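You operate a simulated robot arm through the tools that you are given. There is no shell and no other tool.

Carry out the task below with a simulated two-armed robot. There is one attempt and no reset: what you move stays moved.

TASK
Close the purple drain lever, refill the pot to about Max, reset, test lamps.
Fine: pot cap open for the fill; feed valve and cap end closed; isolator stays on; press no other button; leave the floor dry. Where these are worked on the way, their far stop is far enough and under half their travel is too little: pot cap.

The check looks at the end state, three seconds after you hand in, the way a careful person would. Anything else that was tipped, shoved, dropped, spilled or broken makes it a failure. A push-on lid holds only when it is set on centred and level and pressed home; a screw cap is set on level and turned clockwise until tight.

THE ROBOT
Two 7-joint arms with two-finger parallel grippers on one trunk that stands fixed in place. Base frame: the origin is at the foot of the trunk, x ahead of it, y to its left, z up. Lengths are in mm, angles in degrees, forces in N, time in s.
The left shoulder is at [50, 209, 1321], the right one opposite. With the tool pointing down near the work surface each hand reaches from about 100 to 880 mm from the base axis, measured 20 degrees to its own side. Payload 4.4 kg a hand.
The TCP of each hand is the grasp point between the finger pads, 23 mm short of the fingertips. In the tool frame z runs along the fingers and y along their closing line. The gripper opens to 94 mm. The fingers are 38 mm wide and 10 mm thick; the gripper's body (54 by 96 mm) begins 39 mm behind the TCP.
Orientation is told as [roll, pitch, yaw] about the base's x, y, z axes, in that order, counted from this pose: with the fingers straight down and closing along the base's y, the tool's x points along the base's -x, its y along +y and its z along -z.

THE INTERFACE
- The arms move only by the tool arm_command. It takes "left_steps", "right_steps" or both (then of equal length, played together; a hand with none holds still); each is a list of rows, each an object (a shift or turn left out is 0, a gripper value left out holds the last) with "dp": the shift along the tool's x, y, z in mm, a list of three; "rot": the turn, a rotation vector about the tool's x, y, z in degrees, a list of three; "grip": the closure in counts, from 0 (fully open) to 255 (shut). In form: [{"dp": [dx, dy, dz], "rot": [rx, ry, rz], "grip": grip}, ...]. A call has 1 to 20 rows; each row is the pose to reach, as a shift and turn from the pose commanded when the call began, along the tool's axes at that moment. Each row takes 0.2 s and may step no farther than 50 mm and 8.6 degrees from the row before; otherwise, or with a gripper value out of range, the whole call is refused. Where a pose cannot be reached the arm comes as near as it can. A force on the tool above 40 N (or 10 N above the force at the start of the call, whichever is more), or a blocked arm, ends the call early, and 0.2 s more pass. The fingers move at their own pace (about 108 mm/s each) and stop on an object; they squeeze with about 36 N. The grip force told is the motor's: it shows also when the fingers shut on nothing. Time passes only in rows, and 0.2 s behind the last, so rows that repeat a pose let the fingers close. The reply holds the time, the measured pose of the TCP, the force on the tool along the base axes, the opening and the grip force, in the units named above and with some noise, with the torque about the TCP (base axes, N m) and any sound that the robot's microphone picked up.
- Cameras (640 x 400 px; columns grow to the right, rows downward): "scene" is now at [153.8, 28.7, 1537.8]; the picture's right is [0.31, -0.95, 0.00], its down [-0.22, -0.07, -0.97] and it looks along [0.93, 0.30, -0.23] (base axes); focal length 214 px, centre (320, 200). "left" rides on the left gripper at [86, -16, -74] in its tool frame; the picture's right is [0.18, 0.98, 0.00], its down [-0.58, 0.11, -0.81] and it looks along [-0.79, 0.15, 0.59] (tool axes); focal length 243 px, centre (320, 200). "right" rides on the right gripper at [86, 16, -75] in its tool frame; the picture's right is [-0.18, 0.98, 0.00], its down [-0.58, -0.11, -0.81] and it looks along [-0.79, -0.15, 0.59] (tool axes); focal length 243 px, centre (320, 200). There is no depth. A picture from a camera that has moved, and an enlarged one, comes with that camera's place and axes in the base frame and with its lens. The place of the scene camera against the robot may be out by one fixed shift of up to 18 mm in any direction.
- get_image(camera): a new picture of that camera. No time passes.
- lift_body(by): slides the trunk up (or, below 0, down) by that many mm; the arms and the scene camera ride with it, the base frame stays. It gives what a move gives, with no picture.
- turn_head(pan, tilt): turns the head with the scene camera to pan (to the left, within 80 degrees either way) and tilt (down, from -29 to 69), counted from straight ahead of the robot. It gives what a move gives.
- zoom(camera, box): a new picture of the part [left, top, right, bottom] of that camera's present view, enlarged. No time passes.
- hand_in(): hands the job in; it is judged then, once.

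Places have to be worked out from the pictures, the camera data and where the tool is seen. Open the grippers and draw the arms clear of the work before you hand the job in, unless the task says otherwise.

The tools are called after "Request:" as name(argument=value, ...) on one line, values as JSON. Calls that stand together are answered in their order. arm_command: Moves the arms, as the interface text tells. Its arguments: {"type":"object","properties":{"left_steps":{"type":"array","items":{"type":"object","properties":{"dp":{"type":"array","items":{"type":"number"}},"rot":{"type":"array","items":{"type":"number"}},"grip":{"type":"number"}}}},"right_steps":{"type":"array","items":{"type":"object","properties":{"dp":{"type":"array","items":{"type":"number"}},"rot":{"type":"array","items":{"type":"number"}},"grip":{"type":"number"}}}}},"required":[]} The other tools are called the same way: lift_body (by) moves the trunk up or down; turn_head (pan, tilt) turns the head that bears the scene camera; get_image (camera) takes a picture; zoom (camera, box) takes an enlarged picture of a part of a camera's view; hand_in () hands the job in.

At the start:

```text
t: 0.0
left_tool_pos: [551.7, 443.0, 1538.7]
left_tcp_rot: [0.0, 0.1, 0.1]
left_wrist_force: [-0.8, 0.2, 0.0]
left_ft_torque: [0.03, -0.02, -0.01]
left_grip_width: 93.7
left_finger_force: 0.0
right_tool_pos: [510.7, -2.9, 1643.8]
right_tcp_rot: [0.0, 0.0, 0.1]
right_wrist_force: [-0.1, 0.5, 0.4]
right_ft_torque: [0.02, 0.01, 0.03]
right_grip_width: 94.2
right_finger_force: 0.1
trunk travel left (down, up): [-400.0, 163.0]
head pan, tilt (commanded): [17.9, 13.5]
```

scene: 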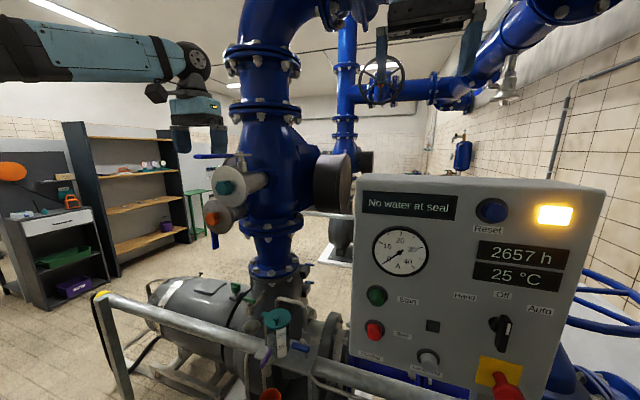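
right: 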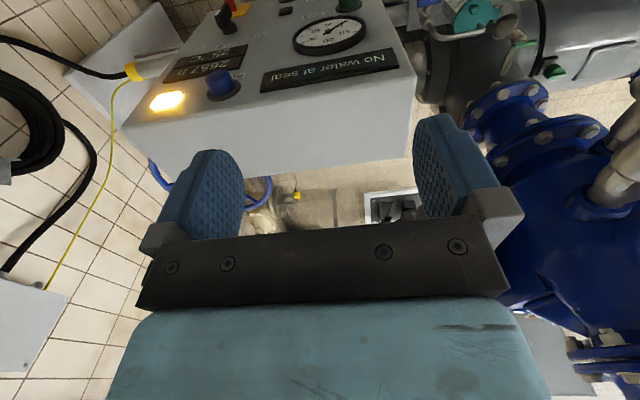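
left: 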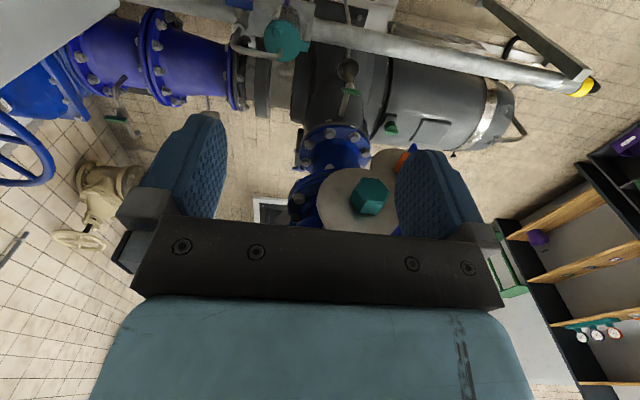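

I start by looking closely at the scene to identify the pot, cap, drain lever, feed valve and panel buttons.

Request:
zoom(camera="scene", box=[180, 260, 380, 400])

Request:
zoom(camera="scene", box=[340, 170, 620, 400])

Request:
zoom(camera="scene", box=[180, 130, 340, 260])

Request:
turn_head(pan=10, tilt=45)

```text
2.86 times, centred on (280, 330) of scene
camera zoom: at [153.8, 28.7, 1537.8], right [0.31, -0.95, 0.0], down [-0.22, -0.07, -0.97], along [0.93, 0.3, -0.23], focal length 613 px, centre (434, -171)
```

zoom: 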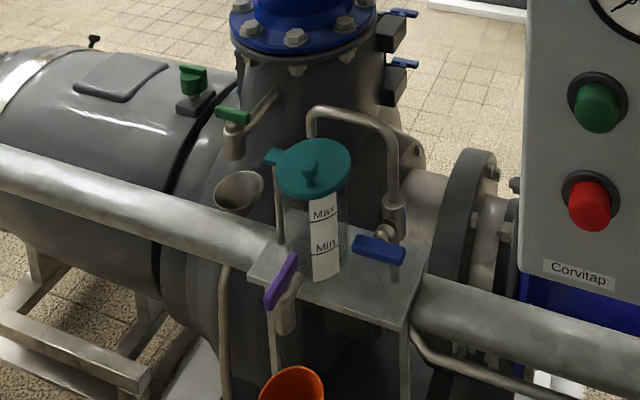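

```text
1.74 times, centred on (480, 285) of scene
camera zoom: at [153.8, 28.7, 1537.8], right [0.31, -0.95, 0.0], down [-0.22, -0.07, -0.97], along [0.93, 0.3, -0.23], focal length 373 px, centre (42, 52)
```

zoom: 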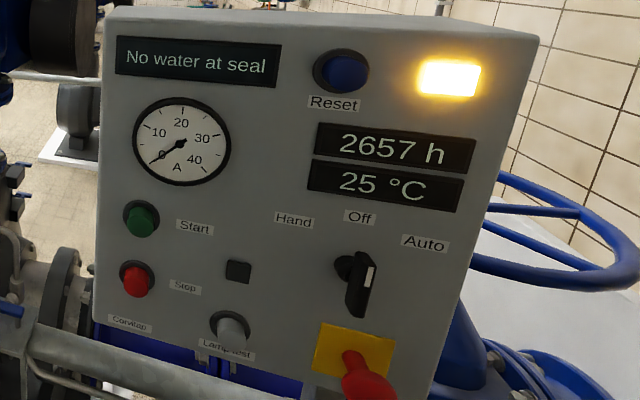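

```text
3.08 times, centred on (260, 195) of scene
camera zoom: at [153.8, 28.7, 1537.8], right [0.31, -0.95, 0.0], down [-0.22, -0.07, -0.97], along [0.93, 0.3, -0.23], focal length 660 px, centre (505, 215)
```

zoom: 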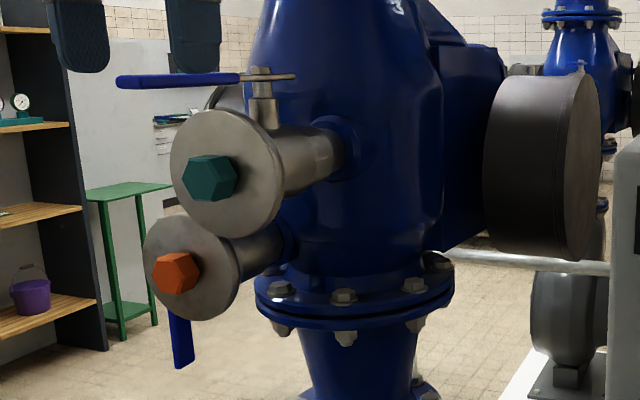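

```text
t: 1.0
left_tool_pos: [552.9, 443.0, 1538.2]
left_tcp_rot: [0.0, 0.0, 0.1]
left_wrist_force: [0.4, -0.2, -0.1]
left_ft_torque: [0.02, 0.03, -0.02]
left_grip_width: 94.1
left_finger_force: 0.1
right_tool_pos: [511.9, -2.0, 1643.5]
right_tcp_rot: [-0.1, -0.1, 0.1]
right_wrist_force: [-0.4, 0.0, -0.5]
right_ft_torque: [0.01, -0.01, 0.0]
right_grip_width: 94.1
right_finger_force: 0.1
trunk travel left (down, up): [-400.0, 163.0]
head pan, tilt (commanded): [10.0, 45.0]
```

The pot stands on a small shelf by the rail, with a teal cap, purple drain lever and a blue feed valve at its side. I look from the new head pose.

Request:
get_image(camera="scene")

Request:
zoom(camera="scene", box=[180, 60, 380, 200])

Request:
zoom(camera="left", box=[200, 0, 440, 150])

```text
taken
camera scene: at [145.1, 14.1, 1488.6], right [0.17, -0.98, 0.0], down [-0.7, -0.12, -0.71], along [0.7, 0.12, -0.71], focal length 214 px, centre (320, 200)
```

scene: 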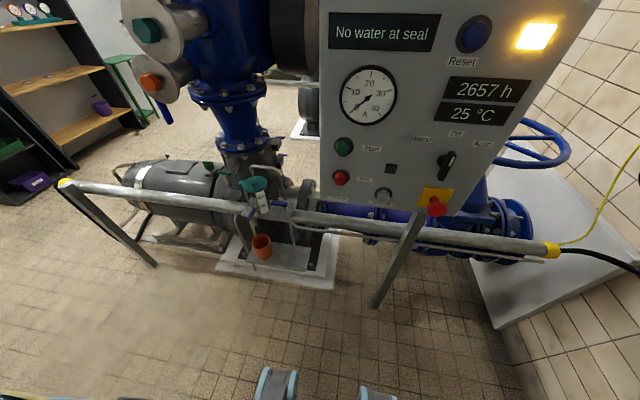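

```text
2.86 times, centred on (280, 130) of scene
camera zoom: at [145.1, 14.1, 1488.6], right [0.17, -0.98, 0.0], down [-0.7, -0.12, -0.71], along [0.7, 0.12, -0.71], focal length 613 px, centre (434, 400)
```

zoom: 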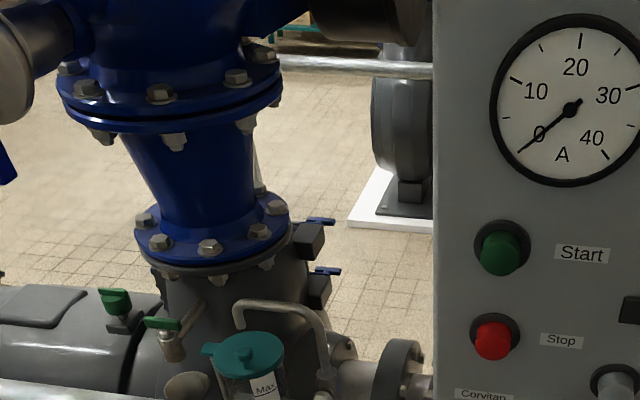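

```text
2.67 times, centred on (320, 75) of left
camera zoom: at [465.8, 426.5, 1612.5], right [-0.19, 0.98, 0.0], down [0.58, 0.11, 0.81], along [0.79, 0.15, -0.59], focal length 647 px, centre (320, 533)
```

zoom: 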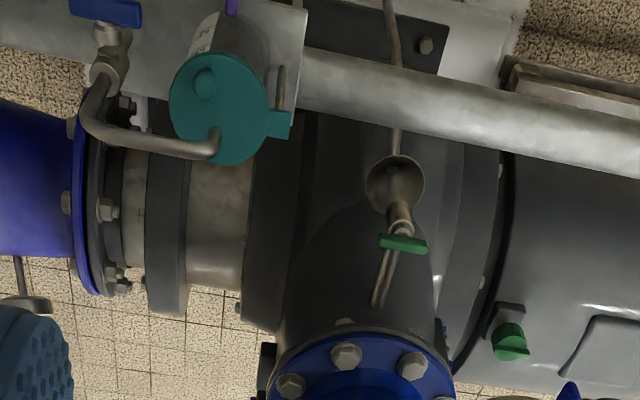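

The pot seems to have a hinged teal cap and a gooseneck fill pipe ending over it. I zoom further to understand details.

Request:
zoom(camera="scene", box=[225, 150, 325, 280])

Request:
zoom(camera="left", box=[230, 0, 330, 65])

Request:
zoom(camera="right", box=[400, 0, 560, 100])

Request:
zoom(camera="right", box=[100, 0, 420, 200])

```text
3.08 times, centred on (275, 215) of scene
camera zoom: at [145.1, 14.1, 1488.6], right [0.17, -0.98, 0.0], down [-0.7, -0.12, -0.71], along [0.7, 0.12, -0.71], focal length 660 px, centre (458, 154)
```

zoom: 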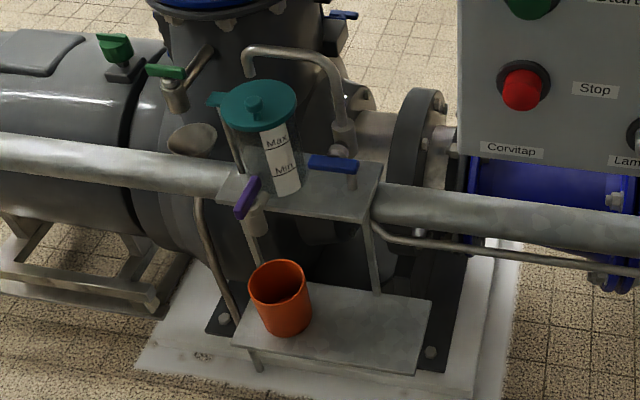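

```text
6.15 times, centred on (280, 32) of left
camera zoom: at [465.8, 426.5, 1612.5], right [-0.19, 0.98, 0.0], down [0.58, 0.11, 0.81], along [0.79, 0.15, -0.59], focal length 1493 px, centre (566, 1231)
```

zoom: 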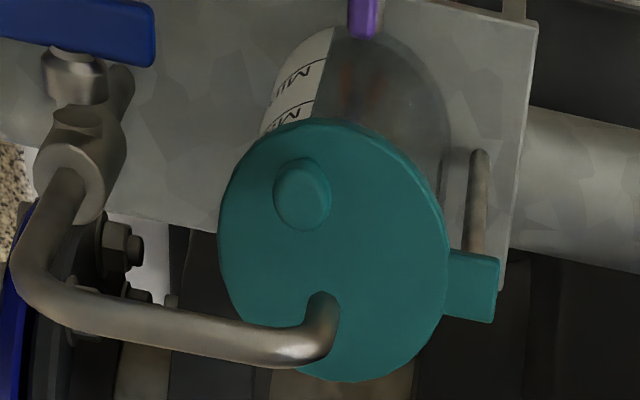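

```text
4.00 times, centred on (480, 50) of right
camera zoom: at [424.8, 12.9, 1719.2], right [0.18, 0.98, 0.0], down [0.58, -0.11, 0.81], along [0.79, -0.15, -0.59], focal length 970 px, centre (-320, 800)
```

zoom: 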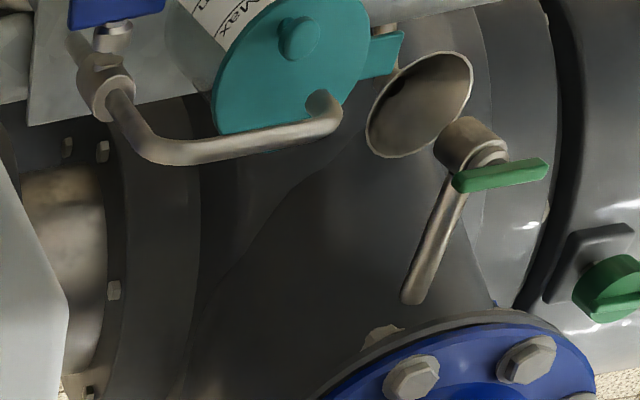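

```text
2.00 times, centred on (260, 100) of right
camera zoom: at [424.8, 12.9, 1719.2], right [0.18, 0.98, 0.0], down [0.58, -0.11, 0.81], along [0.79, -0.15, -0.59], focal length 485 px, centre (440, 400)
```

zoom: 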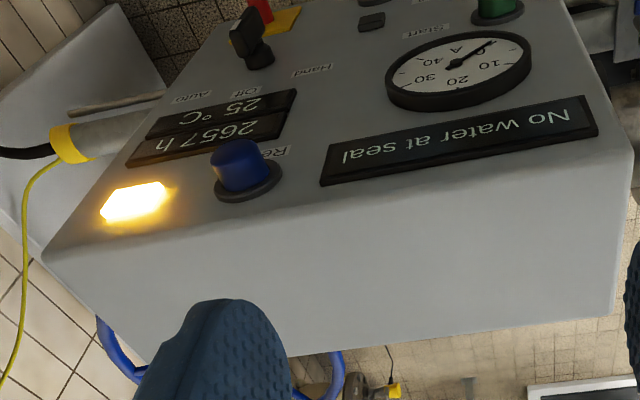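

Triangulating the two hand cameras puts the cap knob near (708, 368, 945). I bring the left hand down in front of and above the pot for a closer look.

Request:
arm_command(left_steps=[{"dp": [0, -10, 45]}, {"dp": [0, -20, 90]}, {"dp": [0, -30, 135]}, {"dp": [0, -40, 180]}, {"dp": [0, -50, 225]}, {"dp": [0, -60, 270]}, {"dp": [0, -70, 315]}, {"dp": [0, -77, 360]}, {"dp": [0, -77, 405]}, {"dp": [0, -77, 440]}])

```text
t: 3.2
left_tool_pos: [554.1, 368.0, 1097.2]
left_tcp_rot: [0.0, 0.0, 0.0]
left_wrist_force: [-0.3, -0.9, -0.7]
left_ft_torque: [-0.02, 0.01, 0.0]
left_grip_width: 94.1
left_finger_force: 0.1
right_tool_pos: [512.1, -1.3, 1643.9]
right_tcp_rot: [0.0, 0.1, 0.1]
right_wrist_force: [-0.5, 0.5, -0.1]
right_ft_torque: [-0.01, 0.01, 0.02]
right_grip_width: 94.1
right_finger_force: 0.1
trunk travel left (down, up): [-400.0, 163.0]
head pan, tilt (commanded): [10.0, 45.0]
```

The hand arrived in front of and above the pot. I take close pictures.

Request:
get_image(camera="left")

Request:
get_image(camera="scene")

Request:
zoom(camera="left", box=[220, 0, 440, 140])

```text
taken
camera left: at [467.4, 352.4, 1171.2], right [-0.19, 0.98, 0.0], down [0.58, 0.11, 0.81], along [0.79, 0.15, -0.59], focal length 243 px, centre (320, 200)
```

left: 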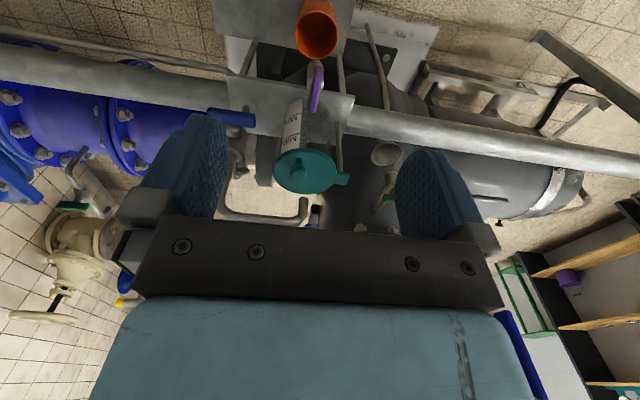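

```text
taken
camera scene: at [146.0, 14.6, 1488.4], right [0.17, -0.98, 0.0], down [-0.7, -0.12, -0.71], along [0.7, 0.12, -0.71], focal length 214 px, centre (320, 200)
```

scene: 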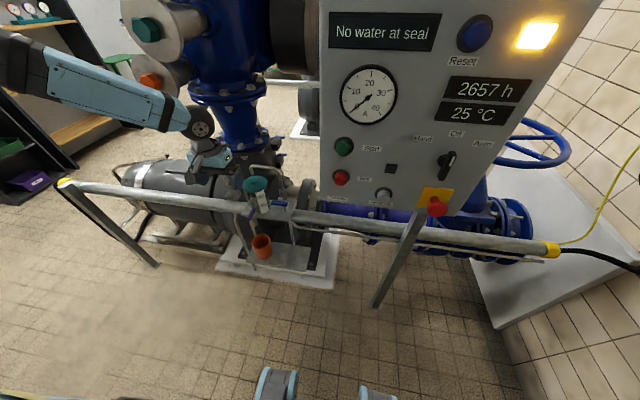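

```text
2.86 times, centred on (330, 70) of left
camera zoom: at [467.4, 352.4, 1171.2], right [-0.19, 0.98, 0.0], down [0.58, 0.11, 0.81], along [0.79, 0.15, -0.59], focal length 693 px, centre (291, 571)
```

zoom: 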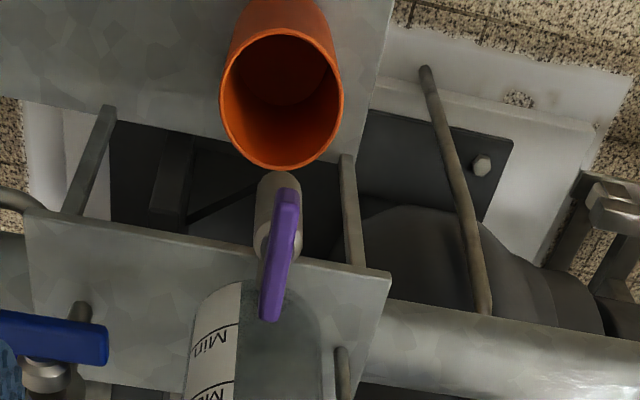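

The purple lever appears to lie roughly along x at the front of the pot base near z≈815. I lower and tilt the left hand so its camera looks almost horizontally at the pot.

Request:
arm_command(left_steps=[{"dp": [5, 5, 45], "rot": [0, -6, 0]}, {"dp": [10, 10, 90], "rot": [0, -12, 0]}, {"dp": [20, 10, 135], "rot": [0, -18, 0]}, {"dp": [25, 10, 180], "rot": [0, -24, 0]}, {"dp": [30, 10, 215], "rot": [0, -30, 0]}])

Request:
get_image(camera="left")

Request:
zoom(camera="left", box=[220, 90, 440, 230])

```text
t: 4.4
left_tool_pos: [494.8, 390.8, 923.9]
left_tcp_rot: [-0.1, -30.2, 0.1]
left_wrist_force: [-0.3, 0.8, -0.7]
left_ft_torque: [-0.02, -0.02, 0.01]
left_grip_width: 93.8
left_finger_force: 0.1
left hand out of reach, approached as far as the arm can: row 4, 5
right_tool_pos: [508.7, -0.3, 1646.0]
right_tcp_rot: [-0.1, -0.2, 0.1]
right_wrist_force: [-1.5, 0.8, 1.6]
right_ft_torque: [-0.04, -0.02, 0.03]
right_grip_width: 94.1
right_finger_force: 0.0
trunk travel left (down, up): [-400.0, 163.0]
head pan, tilt (commanded): [10.0, 45.0]
```

```text
taken
camera left: at [384.2, 374.7, 945.3], right [-0.16, 0.98, -0.09], down [0.1, 0.11, 0.99], along [0.98, 0.15, -0.12], focal length 243 px, centre (320, 200)
```

left: 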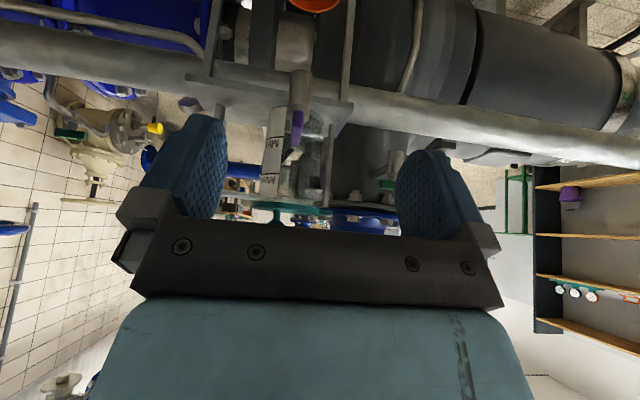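

```text
2.86 times, centred on (330, 160) of left
camera zoom: at [384.2, 374.7, 945.3], right [-0.16, 0.98, -0.09], down [0.1, 0.11, 0.99], along [0.98, 0.15, -0.12], focal length 693 px, centre (291, 314)
```

zoom: 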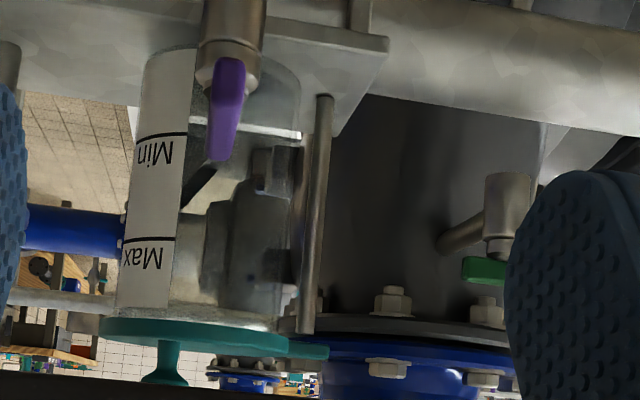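

The reach limit was hit at this height, so I'll lower the trunk. First I draw both hands back so nothing touches the panel or rail as the arms ride down.

Request:
arm_command(left_steps=[{"dp": [20, 0, -40]}, {"dp": [40, 0, -80]}, {"dp": [60, 0, -120]}, {"dp": [80, 0, -160]}, {"dp": [100, 0, -180]}, {"dp": [100, 0, -180]}], right_steps=[{"dp": [30, -35, 0]}, {"dp": [60, -70, 0]}, {"dp": [90, -105, 0]}, {"dp": [120, -140, 0]}, {"dp": [150, -175, 0]}, {"dp": [170, -190, 0]}])

```text
t: 5.8
left_tool_pos: [340.6, 400.2, 1012.7]
left_tcp_rot: [0.0, -29.9, 0.0]
left_wrist_force: [-0.3, -1.0, 0.4]
left_ft_torque: [-0.04, -0.02, 0.03]
left_grip_width: 93.9
left_finger_force: 0.0
left hand out of reach, approached as far as the arm can: row 4, 5, 6
right_tool_pos: [339.5, -193.4, 1646.1]
right_tcp_rot: [0.0, -0.1, 0.0]
right_wrist_force: [-0.7, -0.5, -0.2]
right_ft_torque: [0.01, -0.03, -0.03]
right_grip_width: 93.8
right_finger_force: 0.0
trunk travel left (down, up): [-400.0, 163.0]
head pan, tilt (commanded): [10.0, 45.0]
```

Both hands are drawn back. I lower the trunk by 250 mm.

Request:
lift_body(by=-250)

Request:
get_image(camera="scene")

Request:
get_image(camera="left")

```text
t: 8.3
left_tool_pos: [341.3, 400.9, 761.9]
left_tcp_rot: [-0.1, -30.0, 0.1]
left_wrist_force: [0.3, -0.1, -0.3]
left_ft_torque: [0.01, 0.03, 0.02]
left_grip_width: 94.2
left_finger_force: 0.1
right_tool_pos: [341.5, -192.7, 1396.4]
right_tcp_rot: [0.0, 0.0, 0.0]
right_wrist_force: [0.3, -0.6, 0.9]
right_ft_torque: [-0.01, -0.01, 0.02]
right_grip_width: 94.2
right_finger_force: 0.1
trunk travel left (down, up): [-150.0, 413.0]
head pan, tilt (commanded): [10.0, 45.0]
```

```text
taken
camera scene: at [145.0, 14.1, 1238.6], right [0.17, -0.98, 0.0], down [-0.7, -0.12, -0.71], along [0.7, 0.12, -0.71], focal length 214 px, centre (320, 200)
```

scene: 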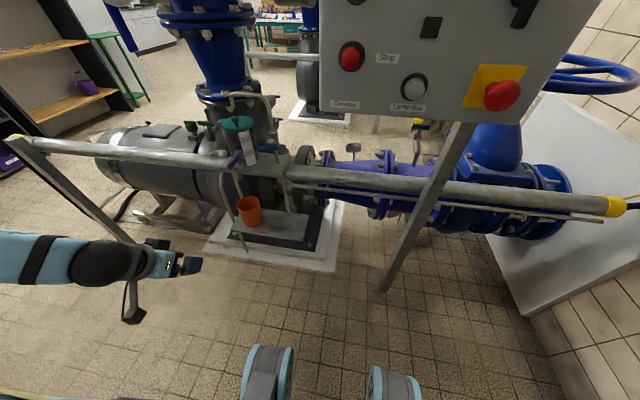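

```text
taken
camera left: at [228.8, 385.3, 783.6], right [-0.16, 0.98, -0.09], down [0.1, 0.11, 0.99], along [0.98, 0.15, -0.12], focal length 243 px, centre (320, 200)
```

left: 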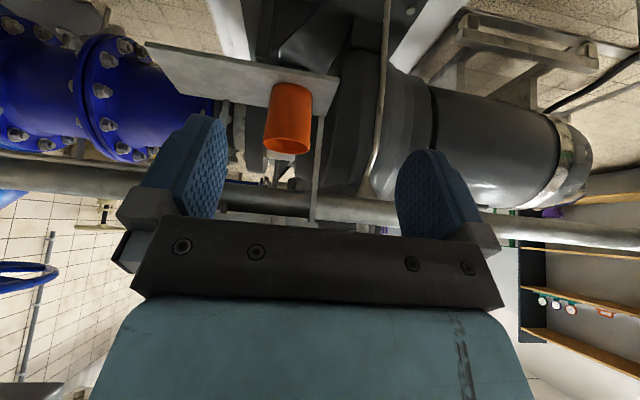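

I zoom the scene camera onto the pot from this lower viewpoint.

Request:
zoom(camera="scene", box=[200, 80, 320, 200])

Request:
zoom(camera="scene", box=[215, 105, 295, 165])

Request:
zoom(camera="scene", box=[320, 0, 560, 130])

```text
3.33 times, centred on (260, 140) of scene
camera zoom: at [145.0, 14.1, 1238.6], right [0.17, -0.98, 0.0], down [-0.7, -0.12, -0.71], along [0.7, 0.12, -0.71], focal length 715 px, centre (520, 400)
```

zoom: 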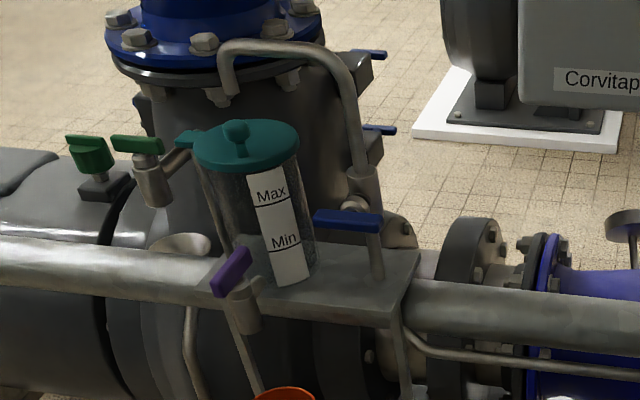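

```text
6.67 times, centred on (255, 135) of scene
camera zoom: at [145.0, 14.1, 1238.6], right [0.17, -0.98, 0.0], down [-0.7, -0.12, -0.71], along [0.7, 0.12, -0.71], focal length 1430 px, centre (753, 633)
```

zoom: 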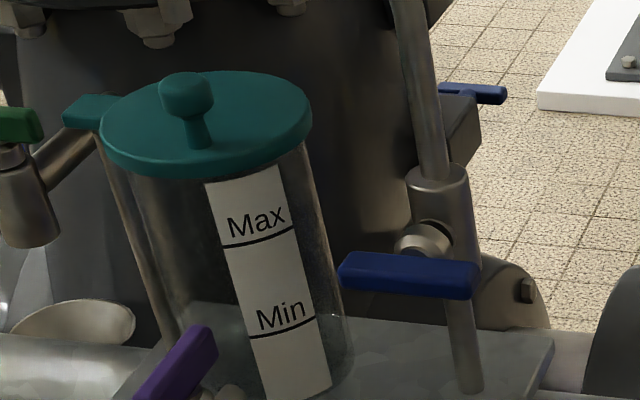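

```text
2.67 times, centred on (440, 65) of scene
camera zoom: at [145.0, 14.1, 1238.6], right [0.17, -0.98, 0.0], down [-0.7, -0.12, -0.71], along [0.7, 0.12, -0.71], focal length 572 px, centre (0, 560)
```

zoom: 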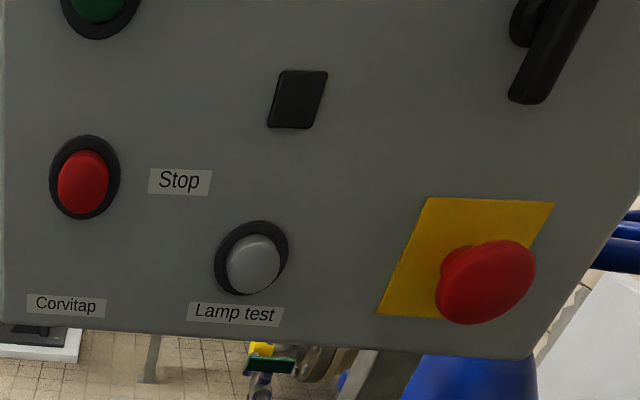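

The view is clear: lever handles are symmetrical-looking bars; I need a closer look from the left hand. I move it to in front of the pot, slightly above.

Request:
arm_command(left_steps=[{"dp": [-43, -8, -1]}, {"dp": [-86, -15, -3]}, {"dp": [-130, -23, -4]}, {"dp": [-173, -30, -6]}, {"dp": [-216, -38, -7]}, {"dp": [-259, -45, -9]}])

Request:
get_image(camera="left")

Request:
zoom(camera="left", box=[200, 20, 440, 170])

```text
t: 9.8
left_tool_pos: [558.7, 356.4, 900.0]
left_tcp_rot: [0.1, -29.9, 0.1]
left_wrist_force: [0.1, 0.1, -0.7]
left_ft_torque: [0.01, 0.03, 0.02]
left_grip_width: 94.1
left_finger_force: 0.1
right_tool_pos: [342.8, -193.5, 1396.2]
right_tcp_rot: [0.1, 0.1, 0.0]
right_wrist_force: [0.3, -0.6, 0.4]
right_ft_torque: [0.02, 0.0, -0.03]
right_grip_width: 94.2
right_finger_force: 0.1
trunk travel left (down, up): [-150.0, 413.0]
head pan, tilt (commanded): [10.0, 45.0]
```

```text
taken
camera left: at [447.6, 340.6, 921.6], right [-0.16, 0.98, -0.09], down [0.1, 0.11, 0.99], along [0.98, 0.15, -0.12], focal length 243 px, centre (320, 200)
```

left: 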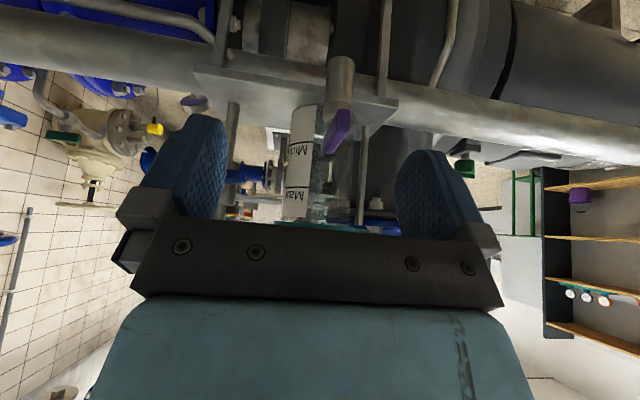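

```text
2.67 times, centred on (320, 95) of left
camera zoom: at [447.6, 340.6, 921.6], right [-0.16, 0.98, -0.09], down [0.1, 0.11, 0.99], along [0.98, 0.15, -0.12], focal length 647 px, centre (320, 480)
```

zoom: 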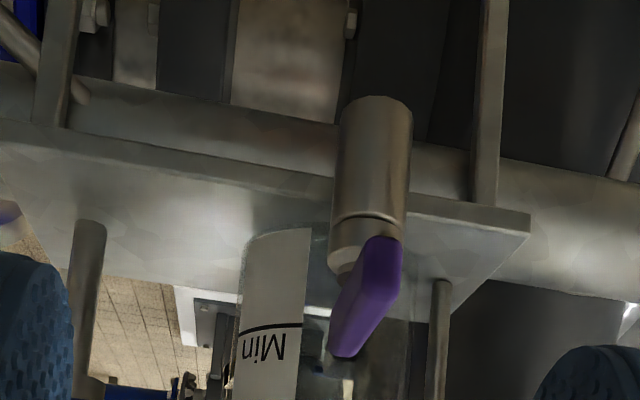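

The purple handle is a bar along x on top of the vertical tap body (in line = open). I zoom more to find its pivot point.

Request:
zoom(camera="scene", box=[225, 135, 265, 160])

Request:
zoom(camera="left", box=[310, 50, 374, 90])

Request:
zoom(camera="left", box=[296, 80, 376, 130])

```text
16.00 times, centred on (245, 148) of scene
camera zoom: at [145.3, 13.2, 1238.4], right [0.17, -0.98, 0.0], down [-0.7, -0.12, -0.71], along [0.7, 0.12, -0.71], focal length 3432 px, centre (1520, 1040)
```

zoom: 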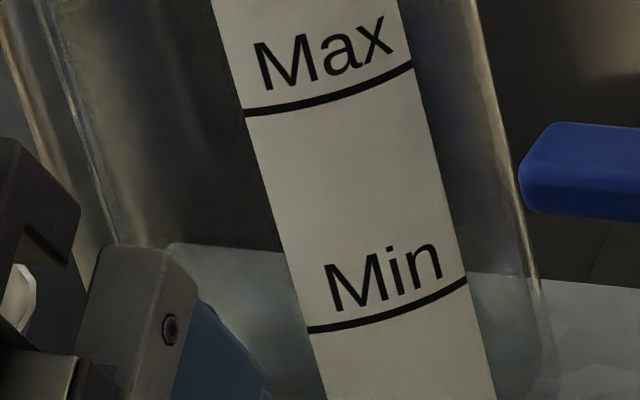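

```text
10.00 times, centred on (342, 70) of left
camera zoom: at [447.6, 340.6, 921.6], right [-0.16, 0.98, -0.09], down [0.1, 0.11, 0.99], along [0.98, 0.15, -0.12], focal length 2426 px, centre (100, 1500)
```

zoom: 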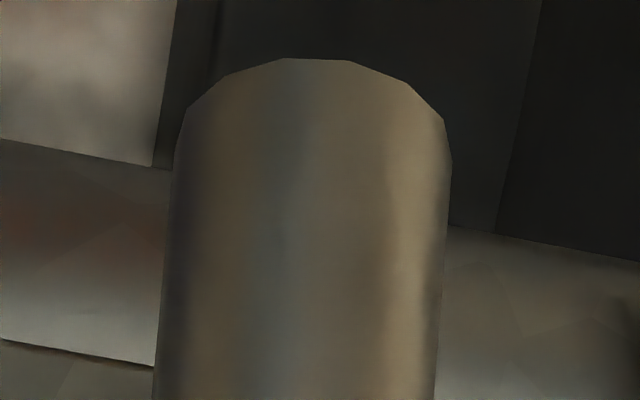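

```text
8.00 times, centred on (336, 105) of left
camera zoom: at [447.6, 340.6, 921.6], right [-0.16, 0.98, -0.09], down [0.1, 0.11, 0.99], along [0.98, 0.15, -0.12], focal length 1941 px, centre (192, 960)
```

zoom: 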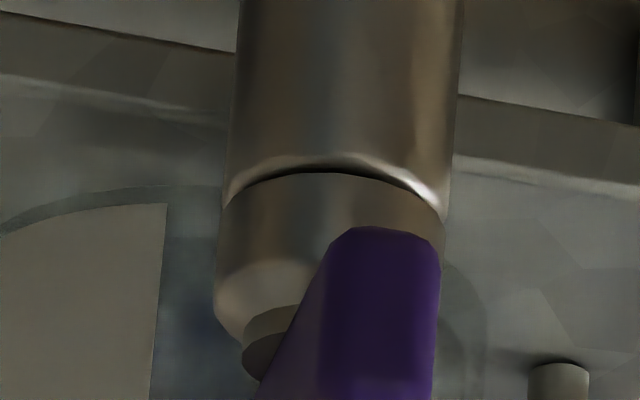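

The purple bar handle spans x≈625–685 at y≈381, z≈827–844, centred on the tap axis near x=655. I straighten the left hand, close its fingers, and stand it above and to the +y side of the handle's front end to push it.

Request:
arm_command(left_steps=[{"dp": [-14, 13, -9], "rot": [0, 7.5, 0], "grip": 255}, {"dp": [-28, 26, -18], "rot": [0, 15, 0], "grip": 255}, {"dp": [-42, 39, -27], "rot": [0, 22.5, 0], "grip": 255}, {"dp": [-57, 51, -36.5], "rot": [0, 30, 0], "grip": 255}])

Request:
get_image(camera="left")

Request:
get_image(camera="scene")

```text
t: 10.8
left_tool_pos: [592.1, 408.1, 958.3]
left_tcp_rot: [-0.1, 0.2, 0.0]
left_wrist_force: [0.2, 0.3, -0.2]
left_ft_torque: [-0.01, 0.02, -0.02]
left_grip_width: 0.0
left_finger_force: 35.9
right_tool_pos: [342.8, -193.5, 1396.3]
right_tcp_rot: [-0.1, 0.0, 0.1]
right_wrist_force: [0.3, 0.6, -0.5]
right_ft_torque: [-0.03, 0.03, 0.01]
right_grip_width: 93.9
right_finger_force: 0.1
trunk travel left (down, up): [-150.0, 413.0]
head pan, tilt (commanded): [10.0, 45.0]
```

```text
taken
camera left: at [505.8, 391.9, 1032.5], right [-0.18, 0.98, 0.0], down [0.58, 0.11, 0.8], along [0.79, 0.15, -0.59], focal length 243 px, centre (320, 200)
```

left: 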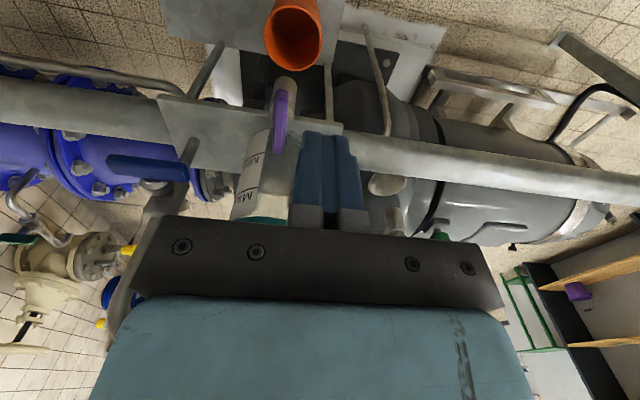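

```text
taken
camera scene: at [145.4, 14.0, 1238.4], right [0.17, -0.98, 0.0], down [-0.7, -0.12, -0.71], along [0.7, 0.12, -0.71], focal length 214 px, centre (320, 200)
```

scene: 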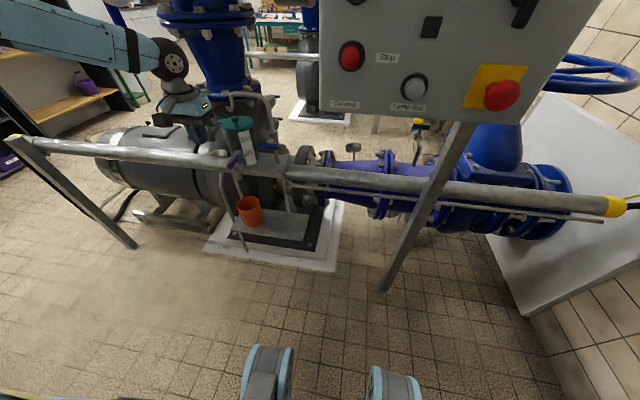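

I zoom this view for better coordinates of the purple handle, blue handle and the cap pivot.

Request:
zoom(camera="left", box=[220, 60, 340, 135])

Request:
zoom(camera="left", box=[80, 120, 240, 220])

Request:
zoom(camera="scene", box=[205, 80, 301, 140])

```text
5.33 times, centred on (280, 98) of left
camera zoom: at [505.8, 391.9, 1032.5], right [-0.18, 0.98, 0.0], down [0.58, 0.11, 0.8], along [0.79, 0.15, -0.59], focal length 1294 px, centre (533, 747)
```

zoom: 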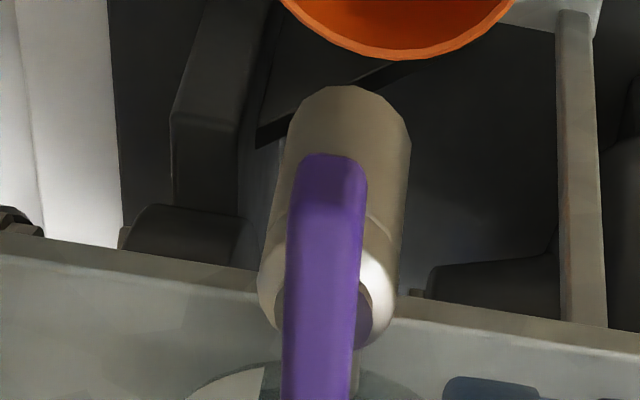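

```text
4.00 times, centred on (160, 170) of left
camera zoom: at [505.8, 391.9, 1032.5], right [-0.18, 0.98, 0.0], down [0.58, 0.11, 0.8], along [0.79, 0.15, -0.59], focal length 970 px, centre (960, 320)
```

zoom: 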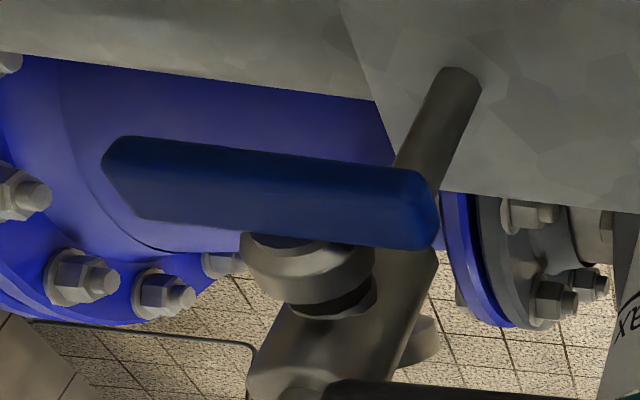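

```text
6.67 times, centred on (253, 110) of scene
camera zoom: at [145.4, 14.0, 1238.4], right [0.17, -0.98, 0.0], down [-0.7, -0.12, -0.71], along [0.7, 0.12, -0.71], focal length 1430 px, centre (767, 800)
```

zoom: 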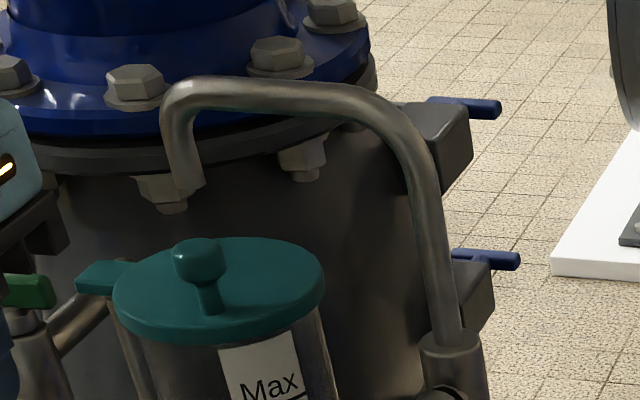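

The tap axis and handle are confirmed at about (655, 381). I lower the closed fingers to z≈850 on the +y side of the handle's front end.

Request:
arm_command(left_steps=[{"dp": [-20, 0, 20]}, {"dp": [-40, 0, 50]}, {"dp": [-40, 0, 80]}, {"dp": [-40, 0, 107]}])

Request:
zoom(camera="left", box=[200, 0, 440, 150])

Request:
zoom(camera="scene", box=[205, 120, 285, 170])

```text
t: 11.8
left_tool_pos: [634.5, 409.3, 851.5]
left_tcp_rot: [-0.1, 0.0, 0.0]
left_wrist_force: [0.2, -0.1, -0.1]
left_ft_torque: [0.03, 0.04, -0.01]
left_grip_width: 0.1
left_finger_force: 36.3
right_tool_pos: [342.1, -192.3, 1396.9]
right_tcp_rot: [-0.1, -0.1, -0.1]
right_wrist_force: [0.3, 0.5, 0.3]
right_ft_torque: [-0.05, -0.01, 0.0]
right_grip_width: 93.8
right_finger_force: 0.1
trunk travel left (down, up): [-150.0, 413.0]
head pan, tilt (commanded): [10.0, 45.0]
```

```text
2.67 times, centred on (320, 75) of left
camera zoom: at [547.3, 392.3, 925.9], right [-0.18, 0.98, 0.0], down [0.58, 0.11, 0.81], along [0.79, 0.15, -0.59], focal length 647 px, centre (320, 533)
```

zoom: 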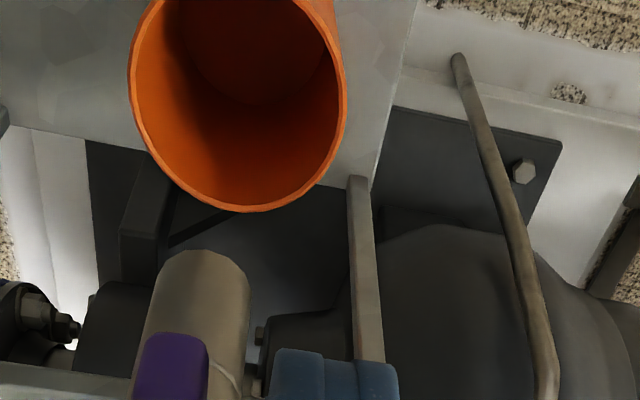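

```text
8.00 times, centred on (245, 145) of scene
camera zoom: at [145.7, 14.4, 1238.4], right [0.17, -0.98, 0.0], down [-0.7, -0.12, -0.71], along [0.7, 0.12, -0.71], focal length 1716 px, centre (920, 640)
```

zoom: 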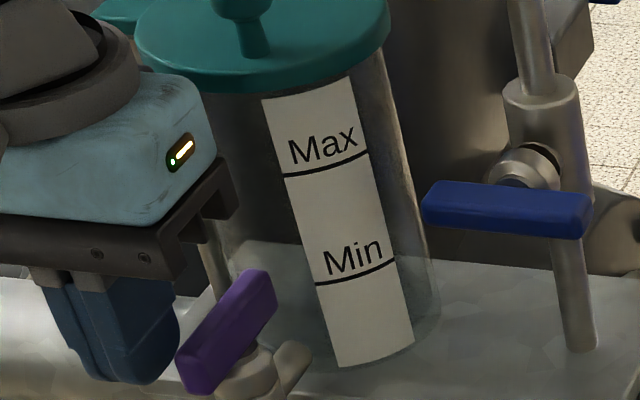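

The closed fingers stand right beside the handle. I push slowly toward −y to test the turning direction.

Request:
arm_command(left_steps=[{"dp": [0, -4, 0]}, {"dp": [0, -8, 0]}, {"dp": [0, -12, 0]}, {"dp": [0, -16, 0]}, {"dp": [0, -20, 0]}])

Request:
zoom(camera="scene", box=[205, 120, 285, 170])

```text
t: 13.0
left_tool_pos: [632.3, 395.2, 852.3]
left_tcp_rot: [0.5, 0.1, 0.5]
left_wrist_force: [-6.9, 16.6, 3.7]
left_ft_torque: [0.13, 0.11, -0.19]
left_grip_width: 0.0
left_finger_force: 36.4
right_tool_pos: [341.5, -193.0, 1395.8]
right_tcp_rot: [0.1, 0.0, 0.0]
right_wrist_force: [0.4, 0.2, -1.4]
right_ft_torque: [0.05, 0.02, -0.03]
right_grip_width: 93.8
right_finger_force: 0.1
trunk travel left (down, up): [-150.0, 413.0]
head pan, tilt (commanded): [10.0, 45.0]
stopped in row 5 (left hand): the force on the tool passed its limit at 46 N (the readings are from after the stop); the commanded pose is now the measured one
```

```text
8.00 times, centred on (245, 145) of scene
camera zoom: at [144.4, 13.7, 1238.6], right [0.17, -0.98, 0.0], down [-0.7, -0.12, -0.71], along [0.7, 0.12, -0.71], focal length 1716 px, centre (920, 640)
```

zoom: 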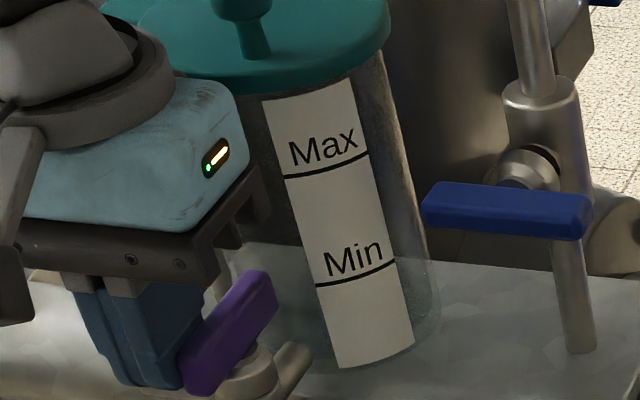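

That direction is the stop. I back off, go over the handle to its −y side, to push the front end toward +y.

Request:
arm_command(left_steps=[{"dp": [0, 8, 0]}, {"dp": [0, 8, -40]}, {"dp": [0, 0, -45]}, {"dp": [0, -40, -45]}, {"dp": [1, -43, 0]}])

Request:
zoom(camera="scene", box=[205, 120, 285, 170])

```text
t: 14.2
left_tool_pos: [633.1, 352.5, 849.2]
left_tcp_rot: [0.2, -0.1, 0.4]
left_wrist_force: [0.4, 0.5, -0.3]
left_ft_torque: [-0.05, 0.03, 0.0]
left_grip_width: 0.2
left_finger_force: 36.0
right_tool_pos: [344.9, -189.7, 1396.4]
right_tcp_rot: [-0.1, 0.1, 0.0]
right_wrist_force: [0.4, 1.4, -0.6]
right_ft_torque: [-0.02, 0.02, 0.02]
right_grip_width: 94.2
right_finger_force: 0.0
trunk travel left (down, up): [-150.0, 413.0]
head pan, tilt (commanded): [10.0, 45.0]
```

```text
8.00 times, centred on (245, 145) of scene
camera zoom: at [146.7, 15.9, 1238.2], right [0.17, -0.98, 0.0], down [-0.7, -0.12, -0.71], along [0.69, 0.12, -0.71], focal length 1716 px, centre (920, 640)
```

zoom: 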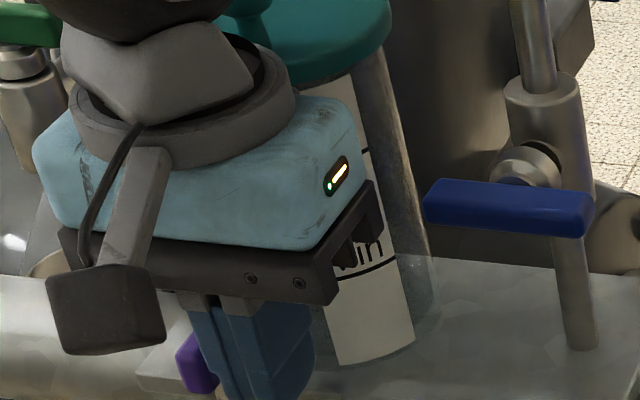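

I push the front end along an arc toward +y, keeping the finger corner near the handle tip.

Request:
arm_command(left_steps=[{"dp": [22, 0, 0]}, {"dp": [22, 9.5, 0]}, {"dp": [22, 16.5, 0]}, {"dp": [22.5, 22.5, 0]}, {"dp": [21, 27.5, 0]}, {"dp": [19, 32, 0]}])

Request:
zoom(camera="scene", box=[205, 120, 285, 170])

Request:
zoom(camera="left", box=[200, 0, 440, 150])

```text
t: 15.6
left_tool_pos: [614.8, 382.8, 852.2]
left_tcp_rot: [0.4, 0.1, 0.4]
left_wrist_force: [-1.7, -1.1, -1.0]
left_ft_torque: [-0.05, 0.09, -0.02]
left_grip_width: 0.0
left_finger_force: 36.8
right_tool_pos: [341.3, -192.7, 1396.5]
right_tcp_rot: [0.0, 0.0, 0.0]
right_wrist_force: [-0.6, 0.3, -0.2]
right_ft_torque: [0.02, -0.02, 0.0]
right_grip_width: 94.1
right_finger_force: 0.1
trunk travel left (down, up): [-150.0, 413.0]
head pan, tilt (commanded): [10.0, 45.0]
```

```text
8.00 times, centred on (245, 145) of scene
camera zoom: at [145.1, 14.2, 1238.5], right [0.17, -0.98, 0.0], down [-0.7, -0.12, -0.71], along [0.7, 0.12, -0.71], focal length 1716 px, centre (920, 640)
```

zoom: 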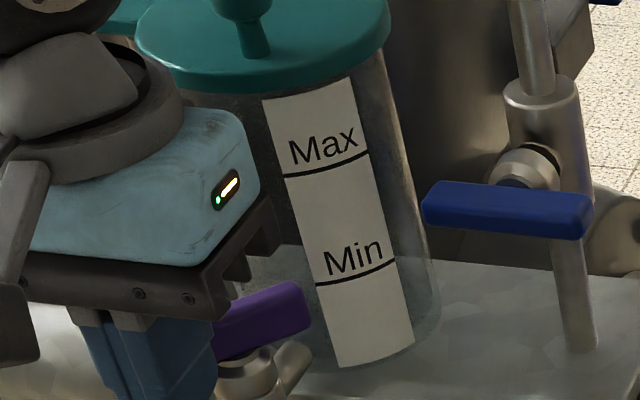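

```text
2.67 times, centred on (320, 75) of left
camera zoom: at [527.4, 365.8, 925.5], right [-0.19, 0.98, 0.01], down [0.58, 0.11, 0.81], along [0.79, 0.16, -0.59], focal length 647 px, centre (320, 533)
```

zoom: 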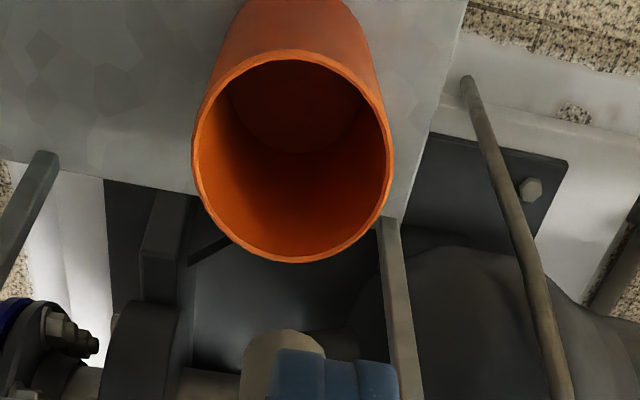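

The handle is turning freely with low force. I continue the arc until it meets its stop.

Request:
arm_command(left_steps=[{"dp": [-3, 3.5, 0]}, {"dp": [-7, 7.5, 0]}, {"dp": [-11.5, 10, 0]}, {"dp": [-16, 11.5, 0]}, {"dp": [-19, 12, 0]}, {"dp": [-22, 12, 0]}])

Request:
zoom(camera="scene", box=[205, 120, 285, 170])

```text
t: 17.0
left_tool_pos: [630.1, 394.0, 850.9]
left_tcp_rot: [0.3, 0.4, 0.4]
left_wrist_force: [-17.5, 2.9, 10.6]
left_ft_torque: [-0.1, -0.08, -0.03]
left_grip_width: 0.0
left_finger_force: 35.6
right_tool_pos: [339.6, -192.8, 1396.8]
right_tcp_rot: [0.0, -0.2, 0.0]
right_wrist_force: [0.7, -0.3, 0.1]
right_ft_torque: [0.01, 0.0, 0.0]
right_grip_width: 93.8
right_finger_force: 0.0
trunk travel left (down, up): [-150.0, 413.0]
head pan, tilt (commanded): [10.0, 45.0]
stopped in row 6 (left hand): the force on the tool passed its limit at 41 N (the readings are from after the stop); the commanded pose is now the measured one
```

```text
8.00 times, centred on (245, 145) of scene
camera zoom: at [142.5, 13.5, 1239.3], right [0.17, -0.98, 0.0], down [-0.69, -0.12, -0.71], along [0.7, 0.12, -0.71], focal length 1716 px, centre (920, 640)
```

zoom: 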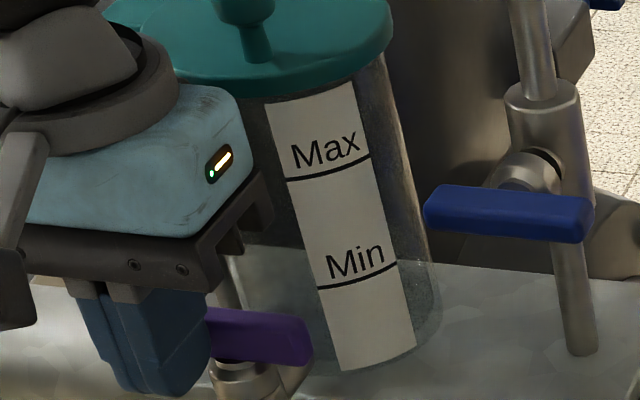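

The handle lies along y and hit its stop at the computed 90° position. I back off and raise the hand to check the result and view the cap.

Request:
arm_command(left_steps=[{"dp": [20, 0, 0]}, {"dp": [40, 0, -40]}, {"dp": [40, 0, -80]}, {"dp": [40, 0, -120]}, {"dp": [40, 0, -160]}, {"dp": [40, 0, -200]}])

Request:
zoom(camera="scene", box=[205, 120, 285, 170])

Request:
get_image(camera="left")

Request:
zoom(camera="left", box=[200, 80, 400, 205])

```text
t: 18.4
left_tool_pos: [590.1, 392.1, 1051.4]
left_tcp_rot: [0.4, 0.5, 0.3]
left_wrist_force: [1.0, -0.8, 0.9]
left_ft_torque: [-0.01, -0.05, 0.01]
left_grip_width: 0.0
left_finger_force: 35.6
right_tool_pos: [341.2, -192.9, 1397.7]
right_tcp_rot: [-0.1, -0.2, 0.0]
right_wrist_force: [-1.1, 0.1, 0.1]
right_ft_torque: [-0.01, -0.01, 0.02]
right_grip_width: 94.0
right_finger_force: 0.1
trunk travel left (down, up): [-150.0, 413.0]
head pan, tilt (commanded): [10.0, 45.0]
```

```text
8.00 times, centred on (245, 145) of scene
camera zoom: at [144.3, 13.5, 1238.6], right [0.17, -0.98, 0.0], down [-0.7, -0.12, -0.71], along [0.7, 0.12, -0.71], focal length 1716 px, centre (920, 640)
```

zoom: 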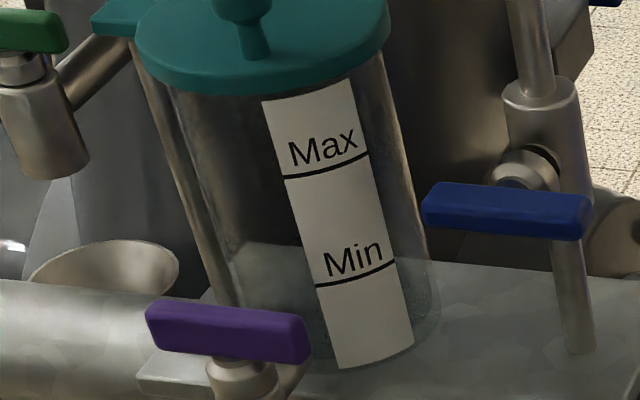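

```text
taken
camera left: at [504.4, 375.1, 1126.3], right [-0.19, 0.98, 0.01], down [0.59, 0.11, 0.8], along [0.79, 0.16, -0.6], focal length 243 px, centre (320, 200)
```

left: 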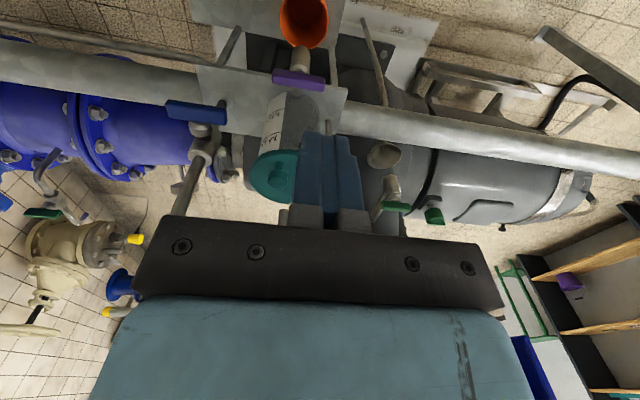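

```text
3.20 times, centred on (300, 142) of left
camera zoom: at [504.4, 375.1, 1126.3], right [-0.19, 0.98, 0.01], down [0.59, 0.11, 0.8], along [0.79, 0.16, -0.6], focal length 776 px, centre (384, 384)
```

zoom: 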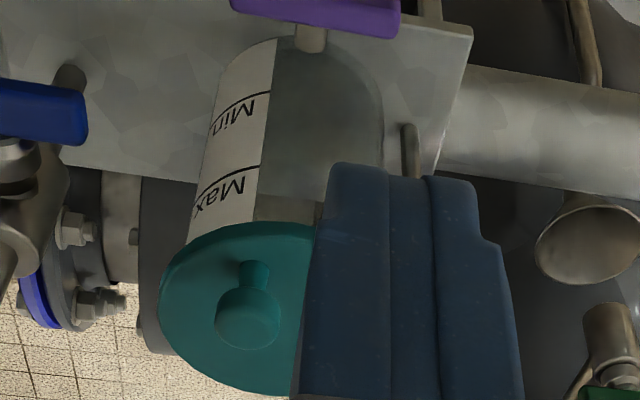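

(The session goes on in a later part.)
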